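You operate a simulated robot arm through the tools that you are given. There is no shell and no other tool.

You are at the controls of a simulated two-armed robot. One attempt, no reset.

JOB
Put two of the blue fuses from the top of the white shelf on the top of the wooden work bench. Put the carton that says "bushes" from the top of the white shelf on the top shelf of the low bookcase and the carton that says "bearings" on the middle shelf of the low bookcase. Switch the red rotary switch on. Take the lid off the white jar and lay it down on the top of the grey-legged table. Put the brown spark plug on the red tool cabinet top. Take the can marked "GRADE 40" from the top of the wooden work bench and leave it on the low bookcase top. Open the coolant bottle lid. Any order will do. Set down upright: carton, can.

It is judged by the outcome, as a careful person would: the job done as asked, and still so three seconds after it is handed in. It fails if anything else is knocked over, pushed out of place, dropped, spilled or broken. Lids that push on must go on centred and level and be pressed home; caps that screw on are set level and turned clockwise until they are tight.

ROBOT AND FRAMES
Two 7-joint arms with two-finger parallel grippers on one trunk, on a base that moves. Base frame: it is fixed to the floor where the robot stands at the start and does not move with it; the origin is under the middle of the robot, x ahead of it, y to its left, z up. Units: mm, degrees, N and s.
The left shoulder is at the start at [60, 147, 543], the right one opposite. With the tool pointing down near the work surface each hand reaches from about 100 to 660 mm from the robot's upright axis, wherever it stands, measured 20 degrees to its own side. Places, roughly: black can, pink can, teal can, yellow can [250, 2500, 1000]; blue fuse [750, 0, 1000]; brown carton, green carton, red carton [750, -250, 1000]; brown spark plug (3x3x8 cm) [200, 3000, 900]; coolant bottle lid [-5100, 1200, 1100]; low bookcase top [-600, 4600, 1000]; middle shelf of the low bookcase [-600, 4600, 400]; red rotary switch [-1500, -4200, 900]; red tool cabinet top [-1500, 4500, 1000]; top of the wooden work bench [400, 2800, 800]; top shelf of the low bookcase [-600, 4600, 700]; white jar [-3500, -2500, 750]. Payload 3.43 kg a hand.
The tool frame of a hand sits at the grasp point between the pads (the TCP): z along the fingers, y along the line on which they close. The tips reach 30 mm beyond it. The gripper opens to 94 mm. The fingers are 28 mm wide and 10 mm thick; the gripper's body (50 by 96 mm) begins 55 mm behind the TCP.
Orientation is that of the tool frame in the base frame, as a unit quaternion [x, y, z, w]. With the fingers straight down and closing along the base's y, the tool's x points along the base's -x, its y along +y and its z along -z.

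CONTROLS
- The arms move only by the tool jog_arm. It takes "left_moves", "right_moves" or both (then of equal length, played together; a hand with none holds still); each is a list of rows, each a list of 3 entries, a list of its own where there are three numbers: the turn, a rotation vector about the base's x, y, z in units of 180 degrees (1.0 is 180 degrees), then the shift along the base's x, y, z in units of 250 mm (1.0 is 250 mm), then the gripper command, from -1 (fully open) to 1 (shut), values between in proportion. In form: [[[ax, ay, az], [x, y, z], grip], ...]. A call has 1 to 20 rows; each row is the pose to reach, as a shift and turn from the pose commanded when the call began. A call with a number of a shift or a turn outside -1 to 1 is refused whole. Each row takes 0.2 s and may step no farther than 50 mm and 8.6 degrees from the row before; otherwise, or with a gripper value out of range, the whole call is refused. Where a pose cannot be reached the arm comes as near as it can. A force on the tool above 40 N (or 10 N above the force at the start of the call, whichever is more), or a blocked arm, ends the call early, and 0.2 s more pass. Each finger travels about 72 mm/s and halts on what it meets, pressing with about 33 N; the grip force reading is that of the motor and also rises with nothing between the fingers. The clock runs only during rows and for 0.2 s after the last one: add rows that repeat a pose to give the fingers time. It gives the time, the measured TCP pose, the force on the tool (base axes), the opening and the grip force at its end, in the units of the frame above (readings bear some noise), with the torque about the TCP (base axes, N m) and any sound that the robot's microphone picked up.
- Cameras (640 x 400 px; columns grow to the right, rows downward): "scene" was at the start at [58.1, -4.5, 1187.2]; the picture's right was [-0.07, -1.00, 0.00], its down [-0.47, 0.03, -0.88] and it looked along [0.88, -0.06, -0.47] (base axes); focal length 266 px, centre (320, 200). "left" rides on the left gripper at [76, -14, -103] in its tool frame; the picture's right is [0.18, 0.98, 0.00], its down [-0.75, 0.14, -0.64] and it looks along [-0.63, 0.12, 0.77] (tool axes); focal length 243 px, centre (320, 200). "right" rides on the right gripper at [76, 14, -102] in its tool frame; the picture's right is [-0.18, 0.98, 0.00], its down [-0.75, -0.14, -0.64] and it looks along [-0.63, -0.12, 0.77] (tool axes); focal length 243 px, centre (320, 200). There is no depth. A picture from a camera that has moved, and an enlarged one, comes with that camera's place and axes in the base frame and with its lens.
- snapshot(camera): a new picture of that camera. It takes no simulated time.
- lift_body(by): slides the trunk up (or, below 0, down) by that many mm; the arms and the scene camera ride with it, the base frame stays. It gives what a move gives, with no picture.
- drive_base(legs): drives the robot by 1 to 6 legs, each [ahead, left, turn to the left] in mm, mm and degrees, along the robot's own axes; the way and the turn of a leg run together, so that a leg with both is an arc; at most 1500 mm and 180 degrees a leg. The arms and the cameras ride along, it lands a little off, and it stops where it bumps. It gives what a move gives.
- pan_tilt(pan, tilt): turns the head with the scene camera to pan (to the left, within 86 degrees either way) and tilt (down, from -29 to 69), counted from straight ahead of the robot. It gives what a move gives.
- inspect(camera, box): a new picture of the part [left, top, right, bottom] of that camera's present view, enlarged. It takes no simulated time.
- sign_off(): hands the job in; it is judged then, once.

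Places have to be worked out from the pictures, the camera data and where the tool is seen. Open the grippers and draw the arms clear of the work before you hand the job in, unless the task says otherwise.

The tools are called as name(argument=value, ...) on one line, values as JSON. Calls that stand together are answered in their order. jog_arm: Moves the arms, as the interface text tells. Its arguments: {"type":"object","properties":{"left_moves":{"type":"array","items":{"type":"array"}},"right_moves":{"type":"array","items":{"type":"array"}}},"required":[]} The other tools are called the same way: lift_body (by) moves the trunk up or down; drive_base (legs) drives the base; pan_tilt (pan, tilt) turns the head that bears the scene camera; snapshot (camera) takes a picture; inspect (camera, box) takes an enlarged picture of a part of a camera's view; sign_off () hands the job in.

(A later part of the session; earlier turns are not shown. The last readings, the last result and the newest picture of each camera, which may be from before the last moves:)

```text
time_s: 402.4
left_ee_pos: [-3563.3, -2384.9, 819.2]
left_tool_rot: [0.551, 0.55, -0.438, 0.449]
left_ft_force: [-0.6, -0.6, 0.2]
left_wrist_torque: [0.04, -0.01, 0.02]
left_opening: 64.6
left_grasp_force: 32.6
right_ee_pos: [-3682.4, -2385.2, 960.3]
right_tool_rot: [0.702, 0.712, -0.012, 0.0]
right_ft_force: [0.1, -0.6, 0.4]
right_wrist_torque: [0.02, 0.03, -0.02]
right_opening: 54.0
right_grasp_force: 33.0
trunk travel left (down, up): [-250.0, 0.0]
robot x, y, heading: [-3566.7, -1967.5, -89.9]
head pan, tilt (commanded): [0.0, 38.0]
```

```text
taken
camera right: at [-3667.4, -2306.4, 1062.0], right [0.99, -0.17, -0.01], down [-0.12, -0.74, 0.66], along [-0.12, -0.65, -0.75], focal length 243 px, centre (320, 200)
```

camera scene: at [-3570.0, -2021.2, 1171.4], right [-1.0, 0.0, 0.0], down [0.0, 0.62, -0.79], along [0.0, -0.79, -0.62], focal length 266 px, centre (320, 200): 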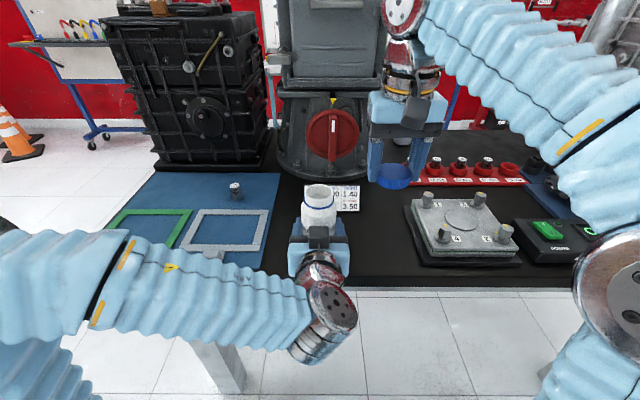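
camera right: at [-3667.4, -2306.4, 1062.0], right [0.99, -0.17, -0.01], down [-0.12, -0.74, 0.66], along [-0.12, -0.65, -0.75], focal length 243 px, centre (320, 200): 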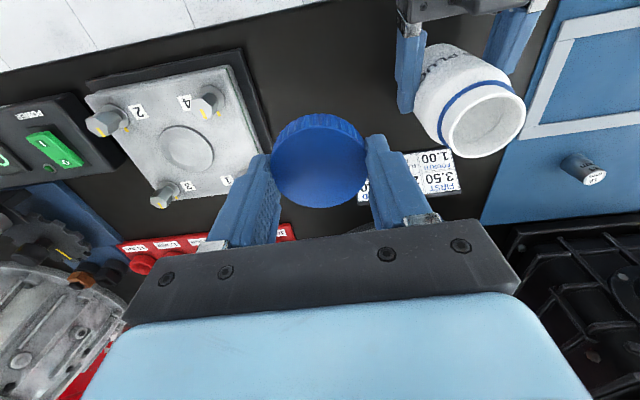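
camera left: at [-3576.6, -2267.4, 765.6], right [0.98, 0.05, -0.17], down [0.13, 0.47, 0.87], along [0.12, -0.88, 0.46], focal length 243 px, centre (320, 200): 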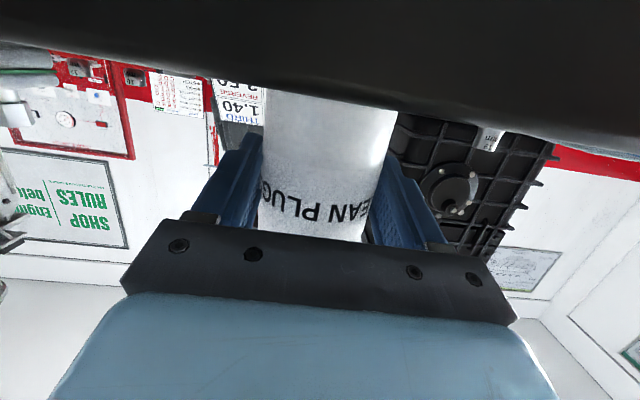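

The lid is held over a clear spot between the jar and the bolted plate. I lower it to just above the table.

jog_arm(right_moves=[[[0, 0, 0], [-0.01, 0, -0.15], 1], [[0, 0, 0], [-0.02, 0, -0.3], 1], [[0, 0, 0], [-0.02, 0, -0.45], 1], [[0, 0, 0], [-0.02, 0, -0.55], 1], [[0, 0, 0], [-0.02, 0, -0.585], 1]])

jog_arm(right_moves=[[[0, 0, 0], [0, 0, -0.008], 1], [[0, 0, 0], [0, 0, -0.016], 1]])

inspect(camera="scene", box=[300, 150, 460, 290])

```text
time_s: 403.6
left_ee_pos: [-3562.1, -2384.4, 818.9]
left_tool_rot: [0.551, 0.55, -0.438, 0.449]
left_ft_force: [0.3, -0.1, 0.1]
left_wrist_torque: [-0.02, 0.02, 0.0]
left_opening: 64.7
left_grasp_force: 32.7
right_ee_pos: [-3685.6, -2386.1, 815.6]
right_tool_rot: [0.703, 0.711, -0.011, 0.0]
right_ft_force: [-0.7, -0.2, -0.6]
right_wrist_torque: [0.02, -0.01, -0.01]
right_opening: 54.0
right_grasp_force: 33.3
trunk travel left (down, up): [-250.0, 0.0]
robot x, y, heading: [-3568.2, -1970.3, -89.9]
head pan, tilt (commanded): [0.0, 38.0]
```

```text
time_s: 404.2
left_ee_pos: [-3563.9, -2385.5, 819.3]
left_tool_rot: [0.552, 0.55, -0.439, 0.448]
left_ft_force: [-0.1, 0.1, -0.1]
left_wrist_torque: [0.04, -0.02, -0.02]
left_opening: 64.6
left_grasp_force: 32.8
right_ee_pos: [-3687.9, -2385.2, 812.4]
right_tool_rot: [0.704, 0.71, -0.01, 0.0]
right_ft_force: [-0.3, -0.4, 0.2]
right_wrist_torque: [0.03, -0.02, 0.0]
right_opening: 53.9
right_grasp_force: 32.9
trunk travel left (down, up): [-250.0, 0.0]
robot x, y, heading: [-3566.7, -1967.3, -89.7]
head pan, tilt (commanded): [0.0, 38.0]
```

```text
2.86 times, centred on (380, 220) of scene
camera zoom: at [-3570.1, -2021.2, 1171.4], right [-1.0, 0.0, 0.0], down [0.0, 0.62, -0.79], along [0.0, -0.79, -0.62], focal length 761 px, centre (149, 143)
```

zoom: 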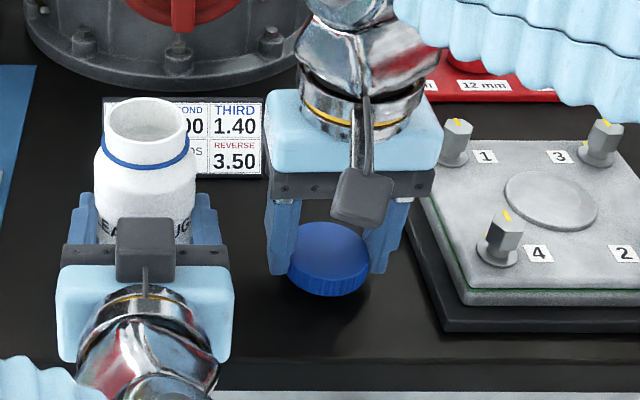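

jog_arm(right_moves=[[[0, 0, 0], [0, 0, -0.01], 1], [[0, 0, 0], [0, 0, -0.02], 1]])

```text
time_s: 404.8
left_ee_pos: [-3563.2, -2384.6, 819.2]
left_tool_rot: [0.551, 0.55, -0.438, 0.449]
left_ft_force: [-0.3, 0.0, 0.2]
left_wrist_torque: [0.01, 0.02, 0.04]
left_opening: 64.7
left_grasp_force: 33.0
right_ee_pos: [-3686.4, -2385.1, 808.2]
right_tool_rot: [0.703, 0.711, -0.011, 0.0]
right_ft_force: [0.3, 0.3, -0.8]
right_wrist_torque: [0.0, 0.02, 0.0]
right_opening: 53.9
right_grasp_force: 32.7
trunk travel left (down, up): [-250.0, 0.0]
robot x, y, heading: [-3567.7, -1968.1, -89.8]
head pan, tilt (commanded): [0.0, 38.0]
```

jog_arm(right_moves=[[[0, 0, 0], [0, 0, -0.01], 1], [[0, 0, 0], [0, 0, -0.018], 1]])

```text
time_s: 405.4
left_ee_pos: [-3562.3, -2384.4, 819.2]
left_tool_rot: [0.551, 0.549, -0.439, 0.449]
left_ft_force: [-0.7, 0.0, -0.9]
left_wrist_torque: [0.05, -0.01, -0.01]
left_opening: 64.4
left_grasp_force: 32.6
right_ee_pos: [-3686.3, -2384.2, 802.3]
right_tool_rot: [0.703, 0.711, -0.012, 0.0]
right_ft_force: [-0.1, 0.4, 1.2]
right_wrist_torque: [0.01, 0.01, -0.05]
right_opening: 53.8
right_grasp_force: 33.1
trunk travel left (down, up): [-250.0, 0.0]
robot x, y, heading: [-3566.9, -1967.1, -89.6]
head pan, tilt (commanded): [0.0, 38.0]
```

jog_arm(right_moves=[[[0, 0, 0], [0, 0, -0.008], 1], [[0, 0, 0], [0, 0, -0.014], 1]])

inspect(camera="scene", box=[300, 150, 460, 290])

```text
time_s: 406.0
left_ee_pos: [-3564.1, -2384.2, 819.4]
left_tool_rot: [0.552, 0.55, -0.438, 0.449]
left_ft_force: [-0.1, 0.4, -0.2]
left_wrist_torque: [0.03, 0.0, 0.04]
left_opening: 64.5
left_grasp_force: 33.4
right_ee_pos: [-3685.5, -2383.6, 801.1]
right_tool_rot: [0.703, 0.711, -0.011, 0.001]
right_ft_force: [-2.2, 2.0, 14.3]
right_wrist_torque: [0.19, -0.37, 0.12]
right_opening: 53.8
right_grasp_force: 33.0
trunk travel left (down, up): [-250.0, 0.0]
robot x, y, heading: [-3569.9, -1965.9, -89.8]
head pan, tilt (commanded): [0.0, 38.0]
```

```text
2.86 times, centred on (380, 220) of scene
camera zoom: at [-3570.2, -2020.5, 1171.7], right [-1.0, 0.0, 0.0], down [0.0, 0.62, -0.79], along [0.0, -0.79, -0.62], focal length 761 px, centre (149, 143)
```

zoom: 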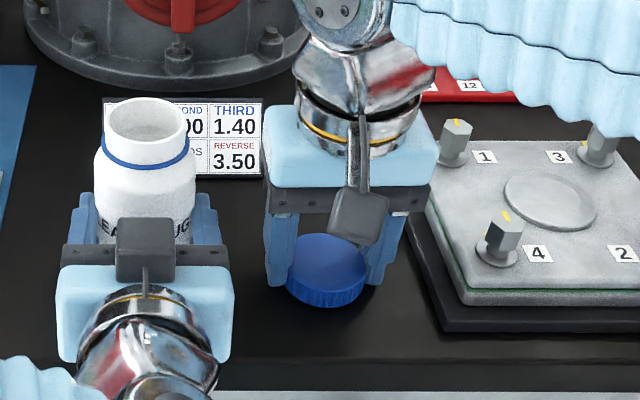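

The lid touches the table (14 N). I release it and lift the right hand straight up.

jog_arm(right_moves=[[[0, 0, 0], [0, 0, 0.006], 1], [[0, 0, 0], [0, 0, 0.006], 0], [[0, 0, 0], [0, 0, 0.006], -0.5], [[0, 0, 0], [0, 0, 0.006], -0.5], [[0, 0, 0], [0, 0, 0.06], -0.5], [[0, 0, 0], [0, 0, 0.2], -0.5], [[0, 0, 0], [0, 0, 0.36], -0.5], [[0, 0, 0], [0, 0.06, 0.52], -0.5], [[0, 0, 0], [0, 0.2, 0.66], -0.5], [[0, 0, 0], [0, 0.36, 0.7], -0.5]])

snapshot(camera="scene")

```text
time_s: 408.2
left_ee_pos: [-3563.2, -2384.4, 817.7]
left_tool_rot: [0.551, 0.549, -0.439, 0.449]
left_ft_force: [0.4, 0.7, 1.1]
left_wrist_torque: [-0.05, 0.01, -0.02]
left_opening: 64.7
left_grasp_force: 33.1
right_ee_pos: [-3684.4, -2296.1, 977.5]
right_tool_rot: [0.703, 0.711, -0.012, 0.0]
right_ft_force: [-0.3, 0.1, -0.6]
right_wrist_torque: [0.04, -0.02, -0.01]
right_opening: 70.5
right_grasp_force: 0.1
trunk travel left (down, up): [-250.0, 0.0]
robot x, y, heading: [-3568.8, -1967.0, -89.5]
head pan, tilt (commanded): [0.0, 38.0]
```

```text
taken
camera scene: at [-3570.0, -2021.5, 1171.4], right [-1.0, 0.0, 0.0], down [0.0, 0.62, -0.79], along [0.0, -0.79, -0.62], focal length 266 px, centre (320, 200)
```

scene: 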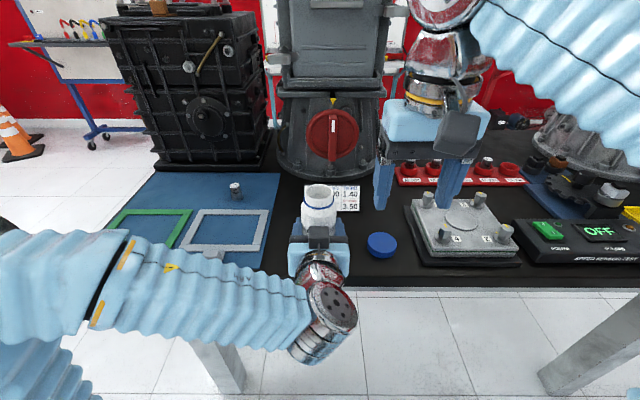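

The lid lies on the table. Now I release the jar with the left hand and back it straight out.

jog_arm(left_moves=[[[0, 0, 0], [0, 0, 0], 0.2], [[0, 0, 0], [0, 0, 0], -0.4], [[0, 0, 0], [0, 0, 0], -1], [[0, 0, 0], [0, 0, 0], -1], [[0, 0, 0], [0, 0.1, 0], -1], [[0, 0, 0], [0, 0.22, 0], -1], [[0, 0, 0], [0, 0.34, 0], -1]])

inspect(camera="scene", box=[240, 160, 460, 320])

```text
time_s: 409.8
left_ee_pos: [-3563.7, -2300.9, 819.9]
left_tool_rot: [0.552, 0.55, -0.438, 0.449]
left_ft_force: [0.4, 0.5, 0.5]
left_wrist_torque: [0.0, 0.02, -0.05]
left_opening: 94.0
left_grasp_force: 0.1
right_ee_pos: [-3684.9, -2296.9, 977.5]
right_tool_rot: [0.704, 0.71, -0.011, 0.0]
right_ft_force: [0.8, 0.2, -0.4]
right_wrist_torque: [-0.02, 0.01, -0.01]
right_opening: 70.4
right_grasp_force: 0.0
trunk travel left (down, up): [-250.0, 0.0]
robot x, y, heading: [-3568.7, -1965.0, -89.6]
head pan, tilt (commanded): [0.0, 38.0]
```

```text
2.50 times, centred on (350, 240) of scene
camera zoom: at [-3570.1, -2021.3, 1171.4], right [-1.0, 0.0, 0.0], down [0.0, 0.62, -0.79], along [0.0, -0.79, -0.62], focal length 666 px, centre (245, 100)
```

zoom: 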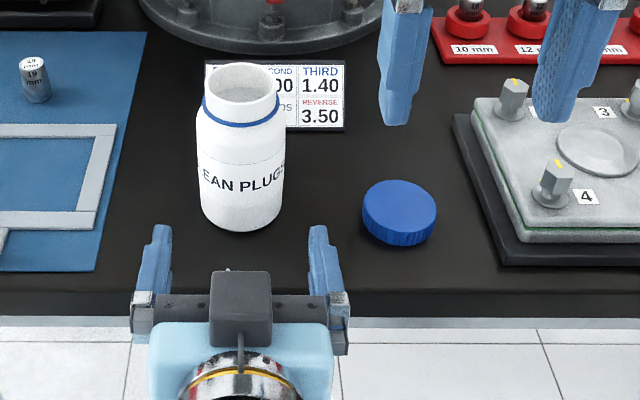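

The jar stands upright and open with its lid beside it. Last is the red rotary switch near [-1500,-4200,900]. I back off, tuck the left tool down, move east and look south.

drive_base(legs=[[-220, 0, 0]])

jog_arm(left_moves=[[[0.0433, 0, 0], [0.05, 0.03, 0.06], -0.7], [[0.0866, 0, 0], [0.1, 0.06, 0.12], -0.7], [[0.13, 0, 0], [0.15, 0.08, 0.18], -0.7], [[0.173, 0, 0], [0.2, 0.1, 0.24], -0.7], [[0.216, 0, 0], [0.25, 0.12, 0.3], -0.7], [[0.26, 0, 0], [0.3, 0.14, 0.36], -0.7], [[0.303, 0, 0], [0.35, 0.16, 0.42], -0.7], [[0.346, 0, 0], [0.4, 0.17, 0.48], -0.7], [[0.39, 0, 0], [0.43, 0.18, 0.54], -0.7], [[0.433, 0, 0], [0.44, 0.18, 0.6], -0.7]])

drive_base(legs=[[0, 1200, 0]])

pan_tilt(pan=15, tilt=12)

snapshot(camera="scene")

```text
time_s: 411.5
left_ee_pos: [-3565.1, -2081.6, 819.6]
left_tool_rot: [0.553, 0.548, -0.439, 0.448]
left_ft_force: [0.4, -0.1, 0.4]
left_wrist_torque: [0.0, -0.01, 0.01]
left_opening: 94.1
left_grasp_force: 0.0
right_ee_pos: [-3686.5, -2077.3, 977.0]
right_tool_rot: [0.706, 0.708, -0.011, 0.0]
right_ft_force: [0.4, 0.0, -1.3]
right_wrist_torque: [0.03, 0.05, -0.03]
right_opening: 70.5
right_grasp_force: 0.0
trunk travel left (down, up): [-250.0, 0.0]
robot x, y, heading: [-3563.8, -1744.3, -90.1]
head pan, tilt (commanded): [0.0, 38.0]
```

```text
time_s: 413.7
left_ee_pos: [-3453.6, -2035.6, 970.7]
left_tool_rot: [0.711, 0.703, 0.004, -0.001]
left_ft_force: [0.8, -1.0, 0.9]
left_wrist_torque: [-0.02, 0.03, 0.02]
left_opening: 79.9
left_grasp_force: 0.0
right_ee_pos: [-3686.5, -2078.0, 977.1]
right_tool_rot: [0.706, 0.708, -0.012, 0.0]
right_ft_force: [0.5, -0.1, -0.2]
right_wrist_torque: [-0.03, -0.03, 0.0]
right_opening: 70.6
right_grasp_force: 0.0
trunk travel left (down, up): [-250.0, 0.0]
robot x, y, heading: [-3565.6, -1746.6, -90.1]
head pan, tilt (commanded): [0.0, 38.0]
```

```text
time_s: 419.7
left_ee_pos: [-2270.1, -2038.5, 971.0]
left_tool_rot: [0.713, 0.701, 0.003, 0.001]
left_ft_force: [-0.7, -0.4, 0.4]
left_wrist_torque: [0.0, 0.0, 0.0]
left_opening: 79.7
left_grasp_force: 0.1
right_ee_pos: [-2502.2, -2079.6, 977.3]
right_tool_rot: [0.707, 0.707, -0.011, 0.0]
right_ft_force: [-0.3, -0.1, 0.1]
right_wrist_torque: [-0.03, -0.02, -0.02]
right_opening: 70.5
right_grasp_force: 0.0
trunk travel left (down, up): [-250.0, 0.0]
robot x, y, heading: [-2384.2, -1753.0, -90.3]
head pan, tilt (commanded): [0.0, 38.0]
```

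```text
time_s: 420.6
left_ee_pos: [-2270.2, -2039.6, 969.8]
left_tool_rot: [0.713, 0.701, 0.003, 0.001]
left_ft_force: [-0.1, 0.1, 0.4]
left_wrist_torque: [0.03, -0.01, 0.02]
left_opening: 80.2
left_grasp_force: 0.0
right_ee_pos: [-2502.0, -2080.2, 978.4]
right_tool_rot: [0.707, 0.707, -0.011, 0.001]
right_ft_force: [-0.1, 0.0, -0.4]
right_wrist_torque: [-0.01, 0.01, 0.0]
right_opening: 70.3
right_grasp_force: 0.0
trunk travel left (down, up): [-250.0, 0.0]
robot x, y, heading: [-2381.2, -1751.0, -90.3]
head pan, tilt (commanded): [15.0, 12.0]
```

```text
taken
camera scene: at [-2361.5, -1809.0, 1212.8], right [-0.97, -0.25, 0.0], down [-0.05, 0.2, -0.98], along [0.25, -0.95, -0.21], focal length 266 px, centre (320, 200)
```

scene: 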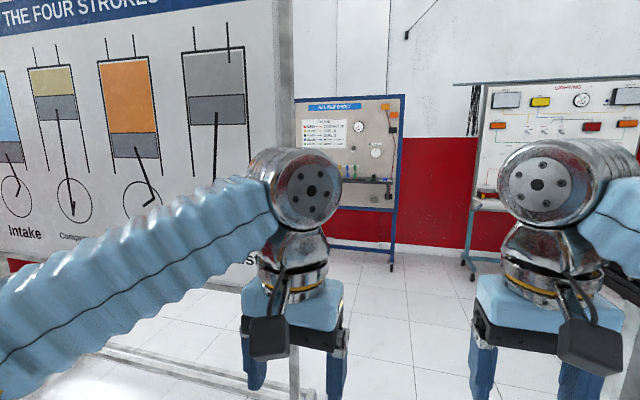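

pan_tilt(pan=20, tilt=42)

snapshot(camera="scene")

pan_tilt(pan=-20, tilt=35)

snapshot(camera="scene")

```text
time_s: 421.6
left_ee_pos: [-2270.2, -2039.8, 971.5]
left_tool_rot: [0.713, 0.702, 0.003, 0.001]
left_ft_force: [0.7, 0.3, -0.7]
left_wrist_torque: [0.01, -0.01, -0.02]
left_opening: 80.0
left_grasp_force: 0.0
right_ee_pos: [-2502.6, -2078.9, 978.0]
right_tool_rot: [0.706, 0.708, -0.011, 0.0]
right_ft_force: [0.6, 0.1, -0.3]
right_wrist_torque: [0.01, -0.01, -0.02]
right_opening: 70.5
right_grasp_force: 0.1
trunk travel left (down, up): [-250.0, 0.0]
robot x, y, heading: [-2380.9, -1754.3, -90.3]
head pan, tilt (commanded): [20.0, 42.0]
```

```text
taken
camera scene: at [-2356.9, -1797.5, 1165.5], right [-0.94, -0.34, 0.0], down [-0.23, 0.63, -0.74], along [0.25, -0.7, -0.67], focal length 266 px, centre (320, 200)
```

scene: 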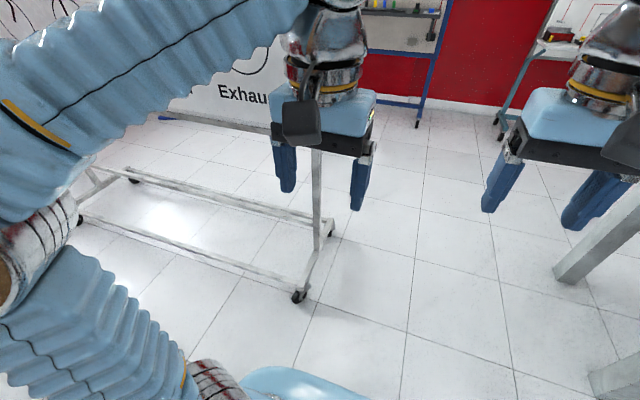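

```text
time_s: 422.6
left_ee_pos: [-2269.4, -2039.4, 970.8]
left_tool_rot: [0.713, 0.702, 0.004, 0.001]
left_ft_force: [-0.8, -0.2, -0.8]
left_wrist_torque: [-0.01, 0.02, -0.02]
left_opening: 80.0
left_grasp_force: 0.0
right_ee_pos: [-2502.6, -2079.9, 977.0]
right_tool_rot: [0.707, 0.707, -0.01, 0.0]
right_ft_force: [-0.1, -0.3, 0.3]
right_wrist_torque: [0.02, 0.01, 0.01]
right_opening: 70.4
right_grasp_force: 0.1
trunk travel left (down, up): [-250.0, 0.0]
robot x, y, heading: [-2382.3, -1750.1, -90.3]
head pan, tilt (commanded): [-20.0, 35.0]
```

```text
taken
camera scene: at [-2415.6, -1801.4, 1175.9], right [-0.94, 0.35, 0.0], down [0.2, 0.54, -0.82], along [-0.28, -0.77, -0.57], focal length 266 px, centre (320, 200)
```

scene: 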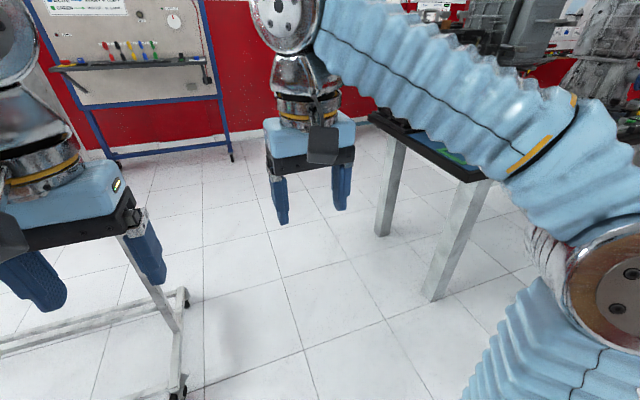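

The gap between the white board's frame (x≈−2060) and the table (x≈−3112) is about 1050 mm. I centre in it and drive south.

drive_base(legs=[[0, -205, 0.3], [800, 0, 0]])

drive_base(legs=[[750, 0, 0]])

pan_tilt(pan=40, tilt=12)

snapshot(camera="scene")

```text
time_s: 428.1
left_ee_pos: [-2484.8, -2817.4, 970.3]
left_tool_rot: [0.713, 0.701, 0.003, 0.001]
left_ft_force: [0.7, 0.0, -0.9]
left_wrist_torque: [0.01, -0.01, 0.01]
left_opening: 79.9
left_grasp_force: 0.0
right_ee_pos: [-2718.0, -2856.6, 975.9]
right_tool_rot: [0.707, 0.707, -0.011, 0.0]
right_ft_force: [-0.3, -0.5, 0.5]
right_wrist_torque: [0.01, -0.02, 0.01]
right_opening: 70.5
right_grasp_force: 0.0
trunk travel left (down, up): [-250.0, 0.0]
robot x, y, heading: [-2593.5, -2525.8, -90.4]
head pan, tilt (commanded): [-20.0, 35.0]
```

```text
time_s: 432.2
left_ee_pos: [-2481.2, -3568.7, 970.9]
left_tool_rot: [0.709, 0.706, 0.004, 0.001]
left_ft_force: [0.4, -0.2, 0.0]
left_wrist_torque: [0.0, -0.03, 0.03]
left_opening: 79.9
left_grasp_force: 0.0
right_ee_pos: [-2714.5, -3612.8, 977.2]
right_tool_rot: [0.702, 0.712, -0.011, 0.0]
right_ft_force: [0.5, -0.4, 0.0]
right_wrist_torque: [0.0, -0.01, -0.04]
right_opening: 70.4
right_grasp_force: 0.1
trunk travel left (down, up): [-250.0, 0.0]
robot x, y, heading: [-2596.9, -3282.0, -89.8]
head pan, tilt (commanded): [-20.0, 35.0]
```

```text
time_s: 433.5
left_ee_pos: [-2482.1, -3567.8, 970.4]
left_tool_rot: [0.709, 0.705, 0.003, 0.0]
left_ft_force: [0.2, 0.9, 0.1]
left_wrist_torque: [0.02, -0.02, 0.01]
left_opening: 79.8
left_grasp_force: 0.0
right_ee_pos: [-2713.6, -3610.1, 977.3]
right_tool_rot: [0.702, 0.712, -0.011, 0.0]
right_ft_force: [0.2, -0.2, -0.2]
right_wrist_torque: [-0.04, 0.0, 0.04]
right_opening: 70.3
right_grasp_force: 0.0
trunk travel left (down, up): [-250.0, 0.0]
robot x, y, heading: [-2595.1, -3280.7, -89.6]
head pan, tilt (commanded): [40.0, 12.0]
```

```text
taken
camera scene: at [-2539.9, -3320.1, 1212.8], right [-0.76, -0.65, 0.0], down [-0.13, 0.16, -0.98], along [0.63, -0.75, -0.21], focal length 266 px, centre (320, 200)
```

scene: 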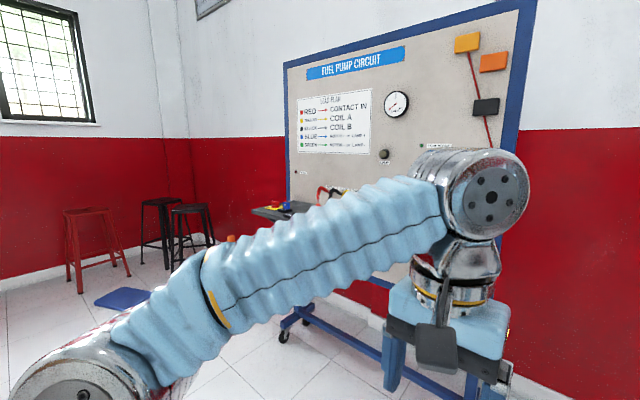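

inspect(camera="scene", box=[220, 160, 360, 270])

inspect(camera="scene", box=[270, 40, 520, 230])

```text
3.64 times, centred on (290, 215) of scene
camera zoom: at [-2539.9, -3320.1, 1212.8], right [-0.76, -0.65, 0.0], down [-0.13, 0.16, -0.98], along [0.63, -0.75, -0.21], focal length 968 px, centre (429, 146)
```

zoom: 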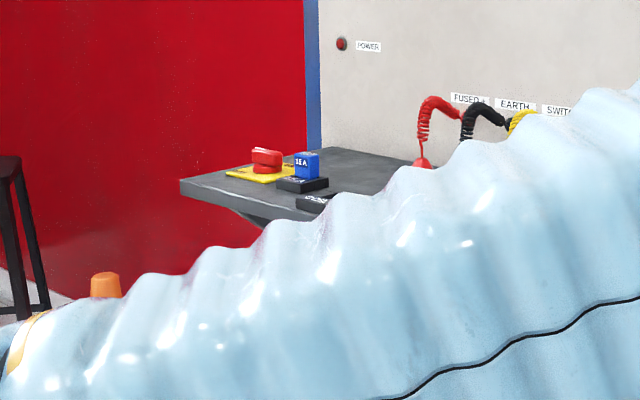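

```text
2.11 times, centred on (395, 135) of scene
camera zoom: at [-2539.9, -3320.1, 1212.8], right [-0.76, -0.65, 0.0], down [-0.13, 0.16, -0.98], along [0.63, -0.75, -0.21], focal length 560 px, centre (162, 337)
```

zoom: 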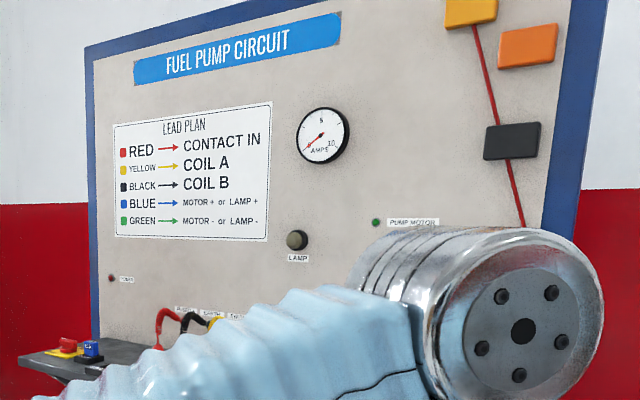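

The red rotary switch sits on a yellow plate at the left end of the board's shelf, about [-1507,-4190,900]. I check the floor to my left for cones or other obstacles before strafing.

pan_tilt(pan=80, tilt=30)

snapshot(camera="scene")

```text
time_s: 434.5
left_ee_pos: [-2480.5, -3567.6, 971.0]
left_tool_rot: [0.709, 0.705, 0.003, 0.001]
left_ft_force: [0.4, 0.1, -0.2]
left_wrist_torque: [-0.01, 0.03, 0.02]
left_opening: 79.8
left_grasp_force: 0.1
right_ee_pos: [-2713.4, -3611.1, 978.4]
right_tool_rot: [0.702, 0.712, -0.011, -0.001]
right_ft_force: [0.2, -0.6, -0.4]
right_wrist_torque: [0.02, -0.03, 0.0]
right_opening: 70.7
right_grasp_force: 0.1
trunk travel left (down, up): [-250.0, 0.0]
robot x, y, heading: [-2597.8, -3276.4, -89.6]
head pan, tilt (commanded): [80.0, 30.0]
```

```text
taken
camera scene: at [-2511.0, -3264.2, 1183.8], right [-0.17, -0.99, 0.0], down [-0.49, 0.08, -0.87], along [0.85, -0.15, -0.5], focal length 266 px, centre (320, 200)
```

scene: 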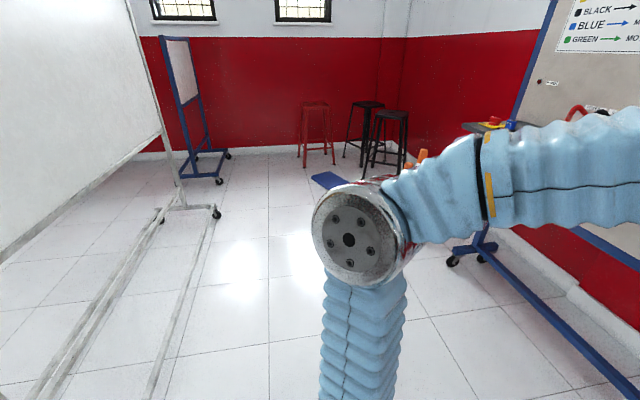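

drive_base(legs=[[0, 550, 0]])

pan_tilt(pan=55, tilt=25)

snapshot(camera="scene")

pan_tilt(pan=20, tilt=25)

snapshot(camera="scene")

```text
time_s: 437.7
left_ee_pos: [-1938.4, -3559.6, 971.8]
left_tool_rot: [0.704, 0.71, 0.003, 0.001]
left_ft_force: [-0.3, -0.8, 0.4]
left_wrist_torque: [-0.01, 0.01, 0.0]
left_opening: 79.9
left_grasp_force: 0.1
right_ee_pos: [-2170.3, -3605.6, 977.4]
right_tool_rot: [0.697, 0.717, -0.011, 0.001]
right_ft_force: [0.1, -0.3, 1.0]
right_wrist_torque: [-0.01, -0.01, -0.01]
right_opening: 70.4
right_grasp_force: 0.1
trunk travel left (down, up): [-250.0, 0.0]
robot x, y, heading: [-2061.2, -3273.6, -88.8]
head pan, tilt (commanded): [80.0, 30.0]
```

```text
time_s: 438.6
left_ee_pos: [-1939.3, -3559.8, 970.4]
left_tool_rot: [0.704, 0.71, 0.003, 0.0]
left_ft_force: [-0.1, -0.9, -0.1]
left_wrist_torque: [0.0, 0.0, 0.02]
left_opening: 80.0
left_grasp_force: 0.0
right_ee_pos: [-2169.7, -3605.5, 977.8]
right_tool_rot: [0.697, 0.717, -0.011, 0.001]
right_ft_force: [-0.9, -0.4, 0.4]
right_wrist_torque: [-0.03, 0.02, 0.02]
right_opening: 70.5
right_grasp_force: 0.2
trunk travel left (down, up): [-250.0, 0.0]
robot x, y, heading: [-2058.6, -3272.3, -89.0]
head pan, tilt (commanded): [55.0, 25.0]
```

```text
taken
camera scene: at [-1985.0, -3292.9, 1191.7], right [-0.56, -0.83, 0.0], down [-0.35, 0.24, -0.91], along [0.75, -0.5, -0.42], focal length 266 px, centre (320, 200)
```

scene: 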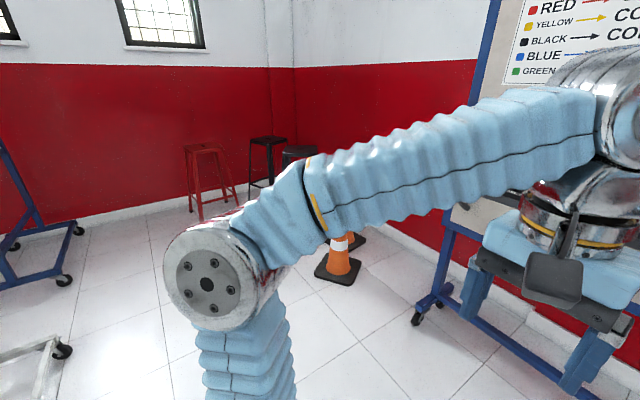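

```text
time_s: 439.6
left_ee_pos: [-1938.8, -3560.0, 970.7]
left_tool_rot: [0.704, 0.71, 0.003, 0.0]
left_ft_force: [0.5, -0.7, 0.0]
left_wrist_torque: [-0.02, -0.02, -0.01]
left_opening: 79.7
left_grasp_force: 0.1
right_ee_pos: [-2169.5, -3605.6, 977.2]
right_tool_rot: [0.697, 0.717, -0.011, 0.001]
right_ft_force: [-0.3, 0.2, 0.4]
right_wrist_torque: [0.02, 0.01, -0.02]
right_opening: 70.5
right_grasp_force: 0.0
trunk travel left (down, up): [-250.0, 0.0]
robot x, y, heading: [-2056.3, -3272.5, -88.7]
head pan, tilt (commanded): [20.0, 25.0]
```

```text
taken
camera scene: at [-2028.2, -3327.6, 1191.7], right [-0.93, -0.36, 0.0], down [-0.15, 0.39, -0.91], along [0.33, -0.84, -0.42], focal length 266 px, centre (320, 200)
```

scene: 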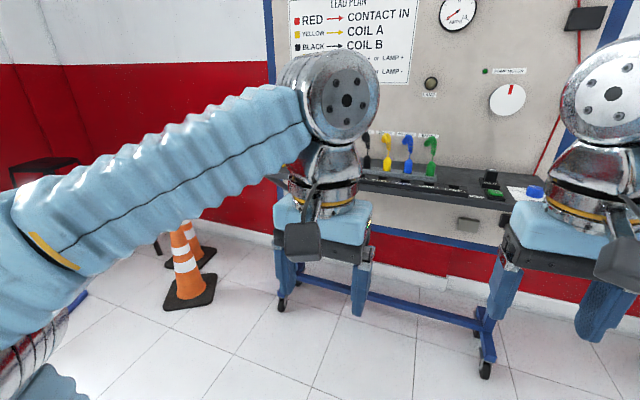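

The cone stands at about (−859,−4167), clear of the switch. I strafe to x≈−1500 and drive partway toward the board.

drive_base(legs=[[0, 0, -1.2], [0, 520, 0], [300, 0, 0]])

pan_tilt(pan=0, tilt=22)

snapshot(camera="scene")

```text
time_s: 444.6
left_ee_pos: [-1423.4, -3869.3, 971.4]
left_tool_rot: [0.713, 0.701, 0.004, 0.001]
left_ft_force: [-0.5, -0.4, -0.2]
left_wrist_torque: [-0.02, 0.05, 0.0]
left_opening: 80.0
left_grasp_force: 0.1
right_ee_pos: [-1655.3, -3908.3, 978.0]
right_tool_rot: [0.707, 0.707, -0.011, -0.001]
right_ft_force: [0.5, 0.7, -0.1]
right_wrist_torque: [-0.04, -0.02, 0.0]
right_opening: 70.7
right_grasp_force: 0.0
trunk travel left (down, up): [-250.0, 0.0]
robot x, y, heading: [-1533.8, -3580.9, -90.2]
head pan, tilt (commanded): [20.0, 25.0]
```

```text
time_s: 445.5
left_ee_pos: [-1423.5, -3868.0, 971.1]
left_tool_rot: [0.714, 0.7, 0.003, 0.001]
left_ft_force: [0.1, -0.2, 0.0]
left_wrist_torque: [0.01, -0.02, 0.01]
left_opening: 80.0
left_grasp_force: 0.1
right_ee_pos: [-1654.4, -3909.0, 977.0]
right_tool_rot: [0.707, 0.707, -0.011, 0.0]
right_ft_force: [0.2, 0.3, -0.4]
right_wrist_torque: [0.0, -0.02, -0.04]
right_opening: 70.3
right_grasp_force: 0.0
trunk travel left (down, up): [-250.0, 0.0]
robot x, y, heading: [-1533.3, -3579.2, -90.4]
head pan, tilt (commanded): [0.0, 22.0]
```

```text
taken
camera scene: at [-1538.0, -3641.1, 1196.6], right [-1.0, 0.01, 0.0], down [0.0, 0.37, -0.93], along [-0.01, -0.93, -0.37], focal length 266 px, centre (320, 200)
```

scene: 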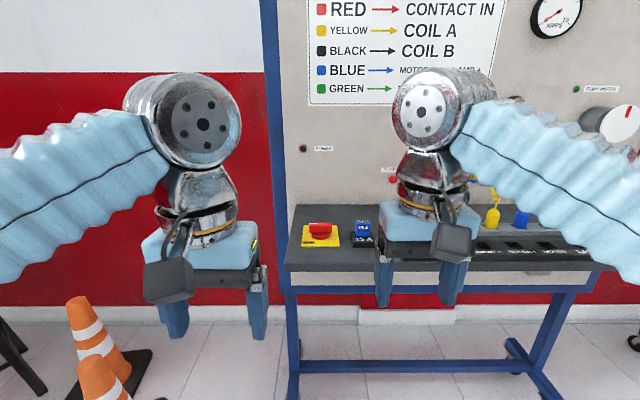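

inspect(camera="scene", box=[275, 195, 395, 285])

inspect(camera="scene", box=[295, 210, 345, 255])

```text
4.44 times, centred on (335, 240) of scene
camera zoom: at [-1538.0, -3641.1, 1196.6], right [-1.0, 0.01, 0.0], down [0.0, 0.37, -0.93], along [-0.01, -0.93, -0.37], focal length 1183 px, centre (253, 22)
```

zoom: 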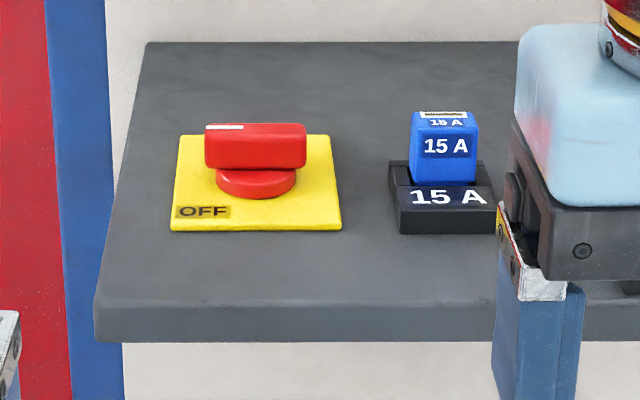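

```text
8.89 times, centred on (320, 232) of scene
camera zoom: at [-1538.0, -3641.1, 1196.6], right [-1.0, 0.01, 0.0], down [0.0, 0.37, -0.93], along [-0.01, -0.93, -0.37], focal length 2366 px, centre (320, -89)
```

zoom: 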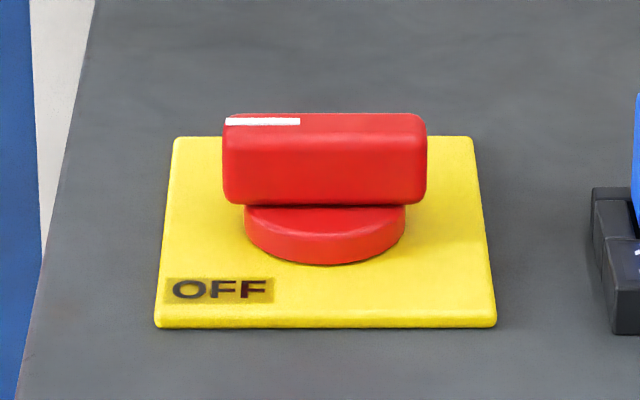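

The knob's white pointer lies toward the OFF side; I need to see where ON is marked. I drive closer and use the left hand camera from above.

drive_base(legs=[[150, 0, 0.3]])

jog_arm(left_moves=[[[0, 0, 0], [-0.08, -0.12, 0], -0.7], [[0, 0, 0], [-0.16, -0.24, 0], -0.7], [[0, 0, 0], [-0.24, -0.36, -0.01], -0.7], [[0, 0, 0], [-0.32, -0.46, -0.03], -0.7], [[0, 0, 0], [-0.4, -0.56, -0.05], -0.7]])

snapshot(camera="left")

snapshot(camera="scene")

```text
time_s: 446.9
left_ee_pos: [-1419.7, -4020.8, 970.3]
left_tool_rot: [0.709, 0.705, 0.003, 0.0]
left_ft_force: [0.4, -0.1, 1.1]
left_wrist_torque: [0.03, 0.02, 0.02]
left_opening: 79.7
left_grasp_force: 0.0
right_ee_pos: [-1651.4, -4065.6, 977.0]
right_tool_rot: [0.703, 0.711, -0.011, 0.001]
right_ft_force: [0.0, 0.2, 0.1]
right_wrist_torque: [-0.03, 0.02, -0.01]
right_opening: 70.6
right_grasp_force: 0.3
trunk travel left (down, up): [-250.0, 0.0]
robot x, y, heading: [-1534.0, -3732.6, -89.7]
head pan, tilt (commanded): [0.0, 22.0]
```

```text
time_s: 448.0
left_ee_pos: [-1507.4, -4136.8, 963.4]
left_tool_rot: [0.715, 0.699, 0.01, -0.004]
left_ft_force: [0.6, 10.9, 1.3]
left_wrist_torque: [0.32, -0.11, -0.43]
left_opening: 79.9
left_grasp_force: 0.1
right_ee_pos: [-1651.8, -4064.9, 977.5]
right_tool_rot: [0.702, 0.712, -0.012, -0.001]
right_ft_force: [0.6, -0.3, 0.3]
right_wrist_torque: [0.01, 0.05, 0.0]
right_opening: 70.6
right_grasp_force: 0.1
trunk travel left (down, up): [-250.0, 0.0]
robot x, y, heading: [-1532.4, -3737.0, -89.6]
head pan, tilt (commanded): [0.0, 22.0]
stopped in row 5 (left hand): the force on the tool passed its limit at 64 N (the readings are from after the stop); the commanded pose is now the measured one
```

```text
taken
camera left: at [-1519.3, -4061.4, 1067.5], right [0.99, 0.16, 0.01], down [0.12, -0.77, 0.63], along [0.11, -0.62, -0.78], focal length 243 px, centre (320, 200)
```

left: 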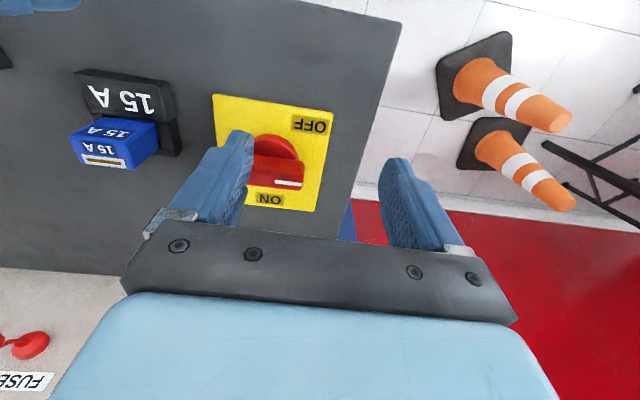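

```text
taken
camera scene: at [-1537.3, -3794.4, 1196.7], right [-1.0, -0.01, 0.0], down [0.0, 0.37, -0.93], along [0.01, -0.93, -0.37], focal length 266 px, centre (320, 200)
```

scene: 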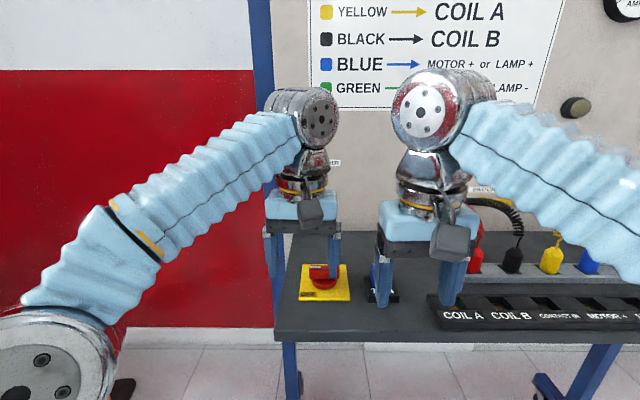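

The hand's front housing touched the back board, so I stop there. The top view shows OFF near the north-east corner and ON at the far side. I back off a little and zoom in.

jog_arm(left_moves=[[[0, 0, 0], [0.04, 0.06, 0.02], -0.7], [[0, 0, 0], [0.1, 0.1, 0.04], -0.7]])

inspect(camera="left", box=[180, 80, 380, 240])

inspect(camera="scene", box=[280, 220, 400, 320])

```text
time_s: 448.6
left_ee_pos: [-1481.0, -4112.7, 973.0]
left_tool_rot: [0.714, 0.7, 0.011, -0.004]
left_ft_force: [0.2, 0.2, 0.0]
left_wrist_torque: [0.0, -0.01, -0.01]
left_opening: 79.8
left_grasp_force: 0.1
right_ee_pos: [-1651.3, -4066.6, 977.5]
right_tool_rot: [0.702, 0.712, -0.011, 0.0]
right_ft_force: [-0.3, 0.7, 0.6]
right_wrist_torque: [-0.05, -0.05, 0.0]
right_opening: 70.5
right_grasp_force: 0.1
trunk travel left (down, up): [-250.0, 0.0]
robot x, y, heading: [-1537.7, -3730.7, -89.7]
head pan, tilt (commanded): [0.0, 22.0]
```

```text
2.50 times, centred on (280, 160) of left
camera zoom: at [-1494.9, -4038.0, 1076.2], right [0.99, 0.17, 0.01], down [0.12, -0.77, 0.63], along [0.12, -0.62, -0.78], focal length 606 px, centre (420, 300)
```

zoom: 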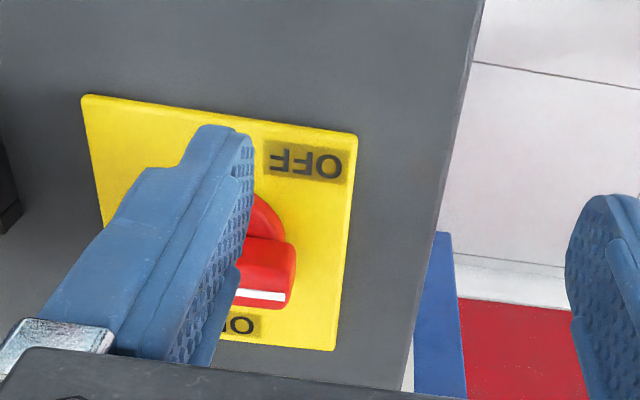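

```text
4.00 times, centred on (340, 270) of scene
camera zoom: at [-1537.4, -3795.8, 1196.6], right [-1.0, -0.01, 0.0], down [0.0, 0.37, -0.93], along [0.01, -0.93, -0.37], focal length 1065 px, centre (240, -80)
```

zoom: 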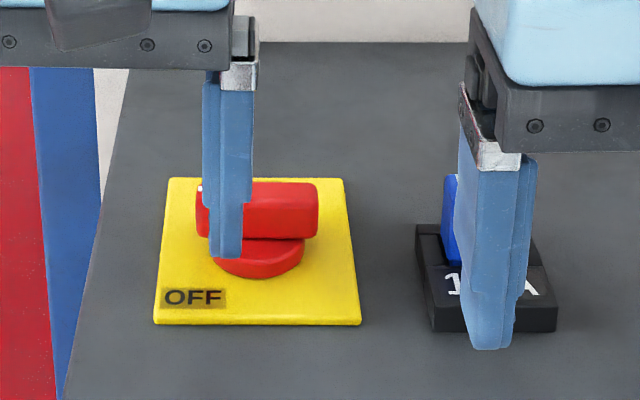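

jog_arm(left_moves=[[[0, 0, 0], [-0.1, 0, 0.02], -1], [[0, 0, 0], [-0.2, 0, 0.02], -1], [[0, 0, 0], [-0.26, 0, 0.02], -1]])

inspect(camera="left", box=[200, 60, 440, 240])

```text
time_s: 449.4
left_ee_pos: [-1546.7, -4114.4, 977.3]
left_tool_rot: [0.714, 0.7, 0.009, -0.002]
left_ft_force: [0.8, 0.5, -0.4]
left_wrist_torque: [0.02, 0.04, 0.01]
left_opening: 94.1
left_grasp_force: 0.1
right_ee_pos: [-1650.8, -4065.7, 978.1]
right_tool_rot: [0.703, 0.711, -0.012, 0.001]
right_ft_force: [-0.2, -0.1, -0.2]
right_wrist_torque: [0.06, 0.05, 0.01]
right_opening: 70.6
right_grasp_force: 0.1
trunk travel left (down, up): [-250.0, 0.0]
robot x, y, heading: [-1533.8, -3731.9, -89.5]
head pan, tilt (commanded): [0.0, 22.0]
```

```text
2.22 times, centred on (320, 150) of left
camera zoom: at [-1559.4, -4038.4, 1081.2], right [0.99, 0.16, 0.01], down [0.12, -0.77, 0.63], along [0.11, -0.62, -0.78], focal length 539 px, centre (320, 311)
```

zoom: 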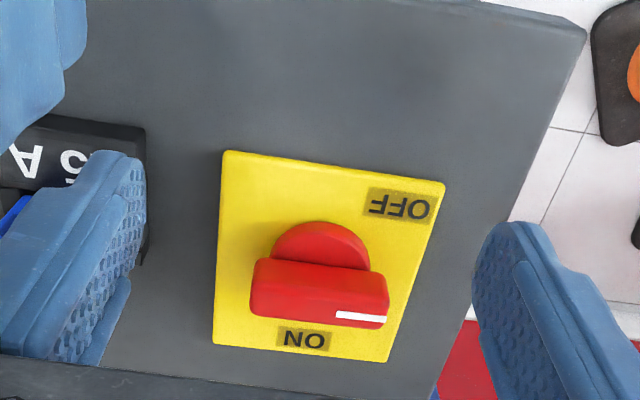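

Re-evaluating: the earlier contact was the finger tip meeting the knob's bar, so the bar's top is z≈935 and its centre about [-1538,-4157]; the knob is still aligned. OFF is toward east/north-east and ON toward south, so the knob must turn clockwise seen from above. I clear the left hand, drive 60 mm closer, and bring the right hand in with +90° yaw.

jog_arm(left_moves=[[[0, 0, 0], [0.06, 0.16, 0.02], -0.7], [[0, 0, 0], [0.2, 0.28, 0.02], -0.7], [[0, 0, 0], [0.38, 0.34, 0.02], -0.7], [[0, 0, 0], [0.56, 0.36, 0.02], -0.7]], right_moves=[[[0, 0, 0], [0, 0.04, 0.01], 0], [[0, 0, 0], [0, 0.08, 0.02], 0], [[0, 0, 0], [0, 0.08, 0.02], 0], [[0, 0, 0], [0, 0.08, 0.02], 0]])

drive_base(legs=[[60, 0, 0]])

jog_arm(right_moves=[[[0, 0, 0.042], [0.04, 0.01, 0], 0], [[0, 0, 0.084], [0.08, 0.02, 0], 0], [[0, 0, 0.126], [0.12, 0.02, 0], 0], [[0, 0, 0.168], [0.16, 0.02, 0], 0], [[0, 0, 0.21], [0.2, 0.02, 0], 0], [[0, 0, 0.252], [0.24, 0.02, 0], 0], [[0, 0, 0.294], [0.28, 0.02, 0], 0], [[0, 0, 0.336], [0.32, 0.02, 0], 0], [[0, 0, 0.378], [0.36, 0.02, 0], 0], [[0, 0, 0.42], [0.4, 0.02, 0], 0], [[0, 0, 0.46], [0.44, 0.02, 0], 0], [[0, 0, 0.496], [0.452, 0.02, 0], 0]])

snapshot(camera="scene")

snapshot(camera="right")

```text
time_s: 450.4
left_ee_pos: [-1405.4, -4024.2, 980.2]
left_tool_rot: [0.714, 0.7, 0.012, -0.002]
left_ft_force: [-0.2, -0.7, 0.6]
left_wrist_torque: [-0.02, 0.02, 0.0]
left_opening: 80.1
left_grasp_force: 0.0
right_ee_pos: [-1651.3, -4044.9, 982.8]
right_tool_rot: [0.703, 0.711, -0.011, 0.0]
right_ft_force: [-0.5, -0.3, 0.2]
right_wrist_torque: [0.05, -0.04, -0.01]
right_opening: 46.6
right_grasp_force: 0.0
trunk travel left (down, up): [-250.0, 0.0]
robot x, y, heading: [-1534.8, -3734.5, -89.7]
head pan, tilt (commanded): [0.0, 22.0]
```

```text
time_s: 451.3
left_ee_pos: [-1405.1, -4084.6, 980.5]
left_tool_rot: [0.713, 0.701, 0.01, -0.002]
left_ft_force: [0.2, 0.1, 0.6]
left_wrist_torque: [0.01, -0.02, 0.0]
left_opening: 80.0
left_grasp_force: 0.1
right_ee_pos: [-1651.4, -4105.1, 982.9]
right_tool_rot: [0.703, 0.711, -0.011, 0.001]
right_ft_force: [-1.0, 0.6, 0.0]
right_wrist_torque: [-0.03, 0.02, 0.05]
right_opening: 46.9
right_grasp_force: 0.1
trunk travel left (down, up): [-250.0, 0.0]
robot x, y, heading: [-1534.2, -3796.3, -89.6]
head pan, tilt (commanded): [0.0, 22.0]
```

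```text
time_s: 453.9
left_ee_pos: [-1404.8, -4084.4, 980.3]
left_tool_rot: [0.713, 0.701, 0.01, -0.002]
left_ft_force: [0.2, 0.1, 0.5]
left_wrist_torque: [0.01, 0.02, 0.05]
left_opening: 79.9
left_grasp_force: 0.0
right_ee_pos: [-1537.7, -4101.5, 982.0]
right_tool_rot: [-0.001, 1.0, -0.008, 0.008]
right_ft_force: [-0.5, -0.5, 0.6]
right_wrist_torque: [0.01, 0.0, -0.02]
right_opening: 46.8
right_grasp_force: 0.0
trunk travel left (down, up): [-250.0, 0.0]
robot x, y, heading: [-1536.6, -3794.2, -89.8]
head pan, tilt (commanded): [0.0, 22.0]
```

```text
taken
camera scene: at [-1536.8, -3856.2, 1196.6], right [-1.0, -0.01, 0.0], down [0.0, 0.37, -0.93], along [0.01, -0.93, -0.37], focal length 266 px, centre (320, 200)
```

scene: 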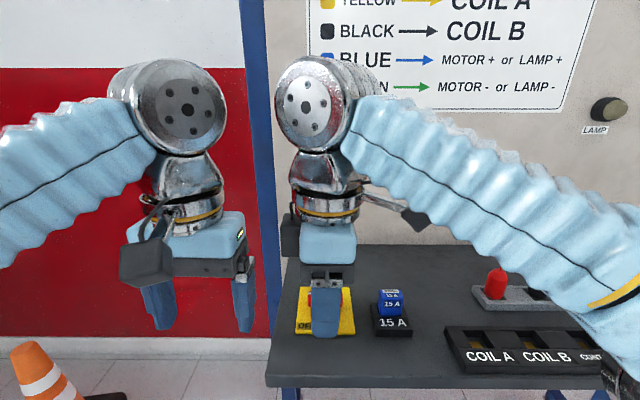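

```text
taken
camera right: at [-1616.1, -4084.9, 1083.4], right [0.18, 0.98, -0.01], down [0.74, -0.13, 0.66], along [0.64, -0.13, -0.76], focal length 243 px, centre (320, 200)
```

right: 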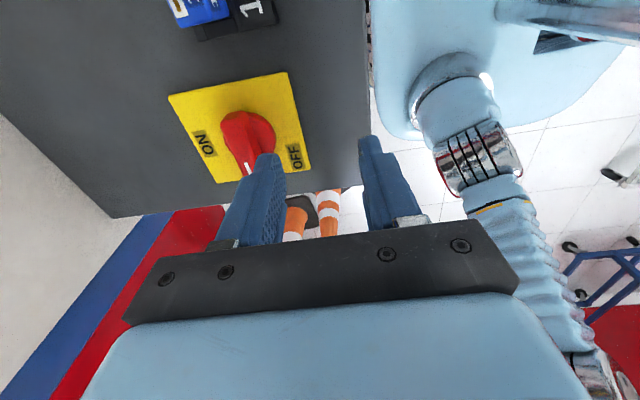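

inspect(camera="right", box=[150, 60, 350, 210])

```text
2.67 times, centred on (250, 135) of right
camera zoom: at [-1616.1, -4084.9, 1083.4], right [0.18, 0.98, -0.01], down [0.74, -0.13, 0.66], along [0.64, -0.13, -0.76], focal length 647 px, centre (507, 373)
```

zoom: 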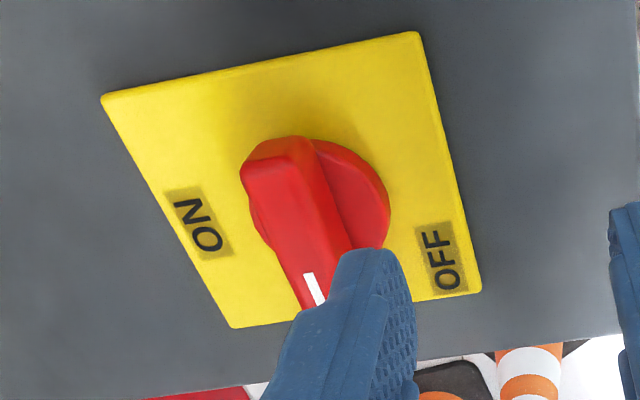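

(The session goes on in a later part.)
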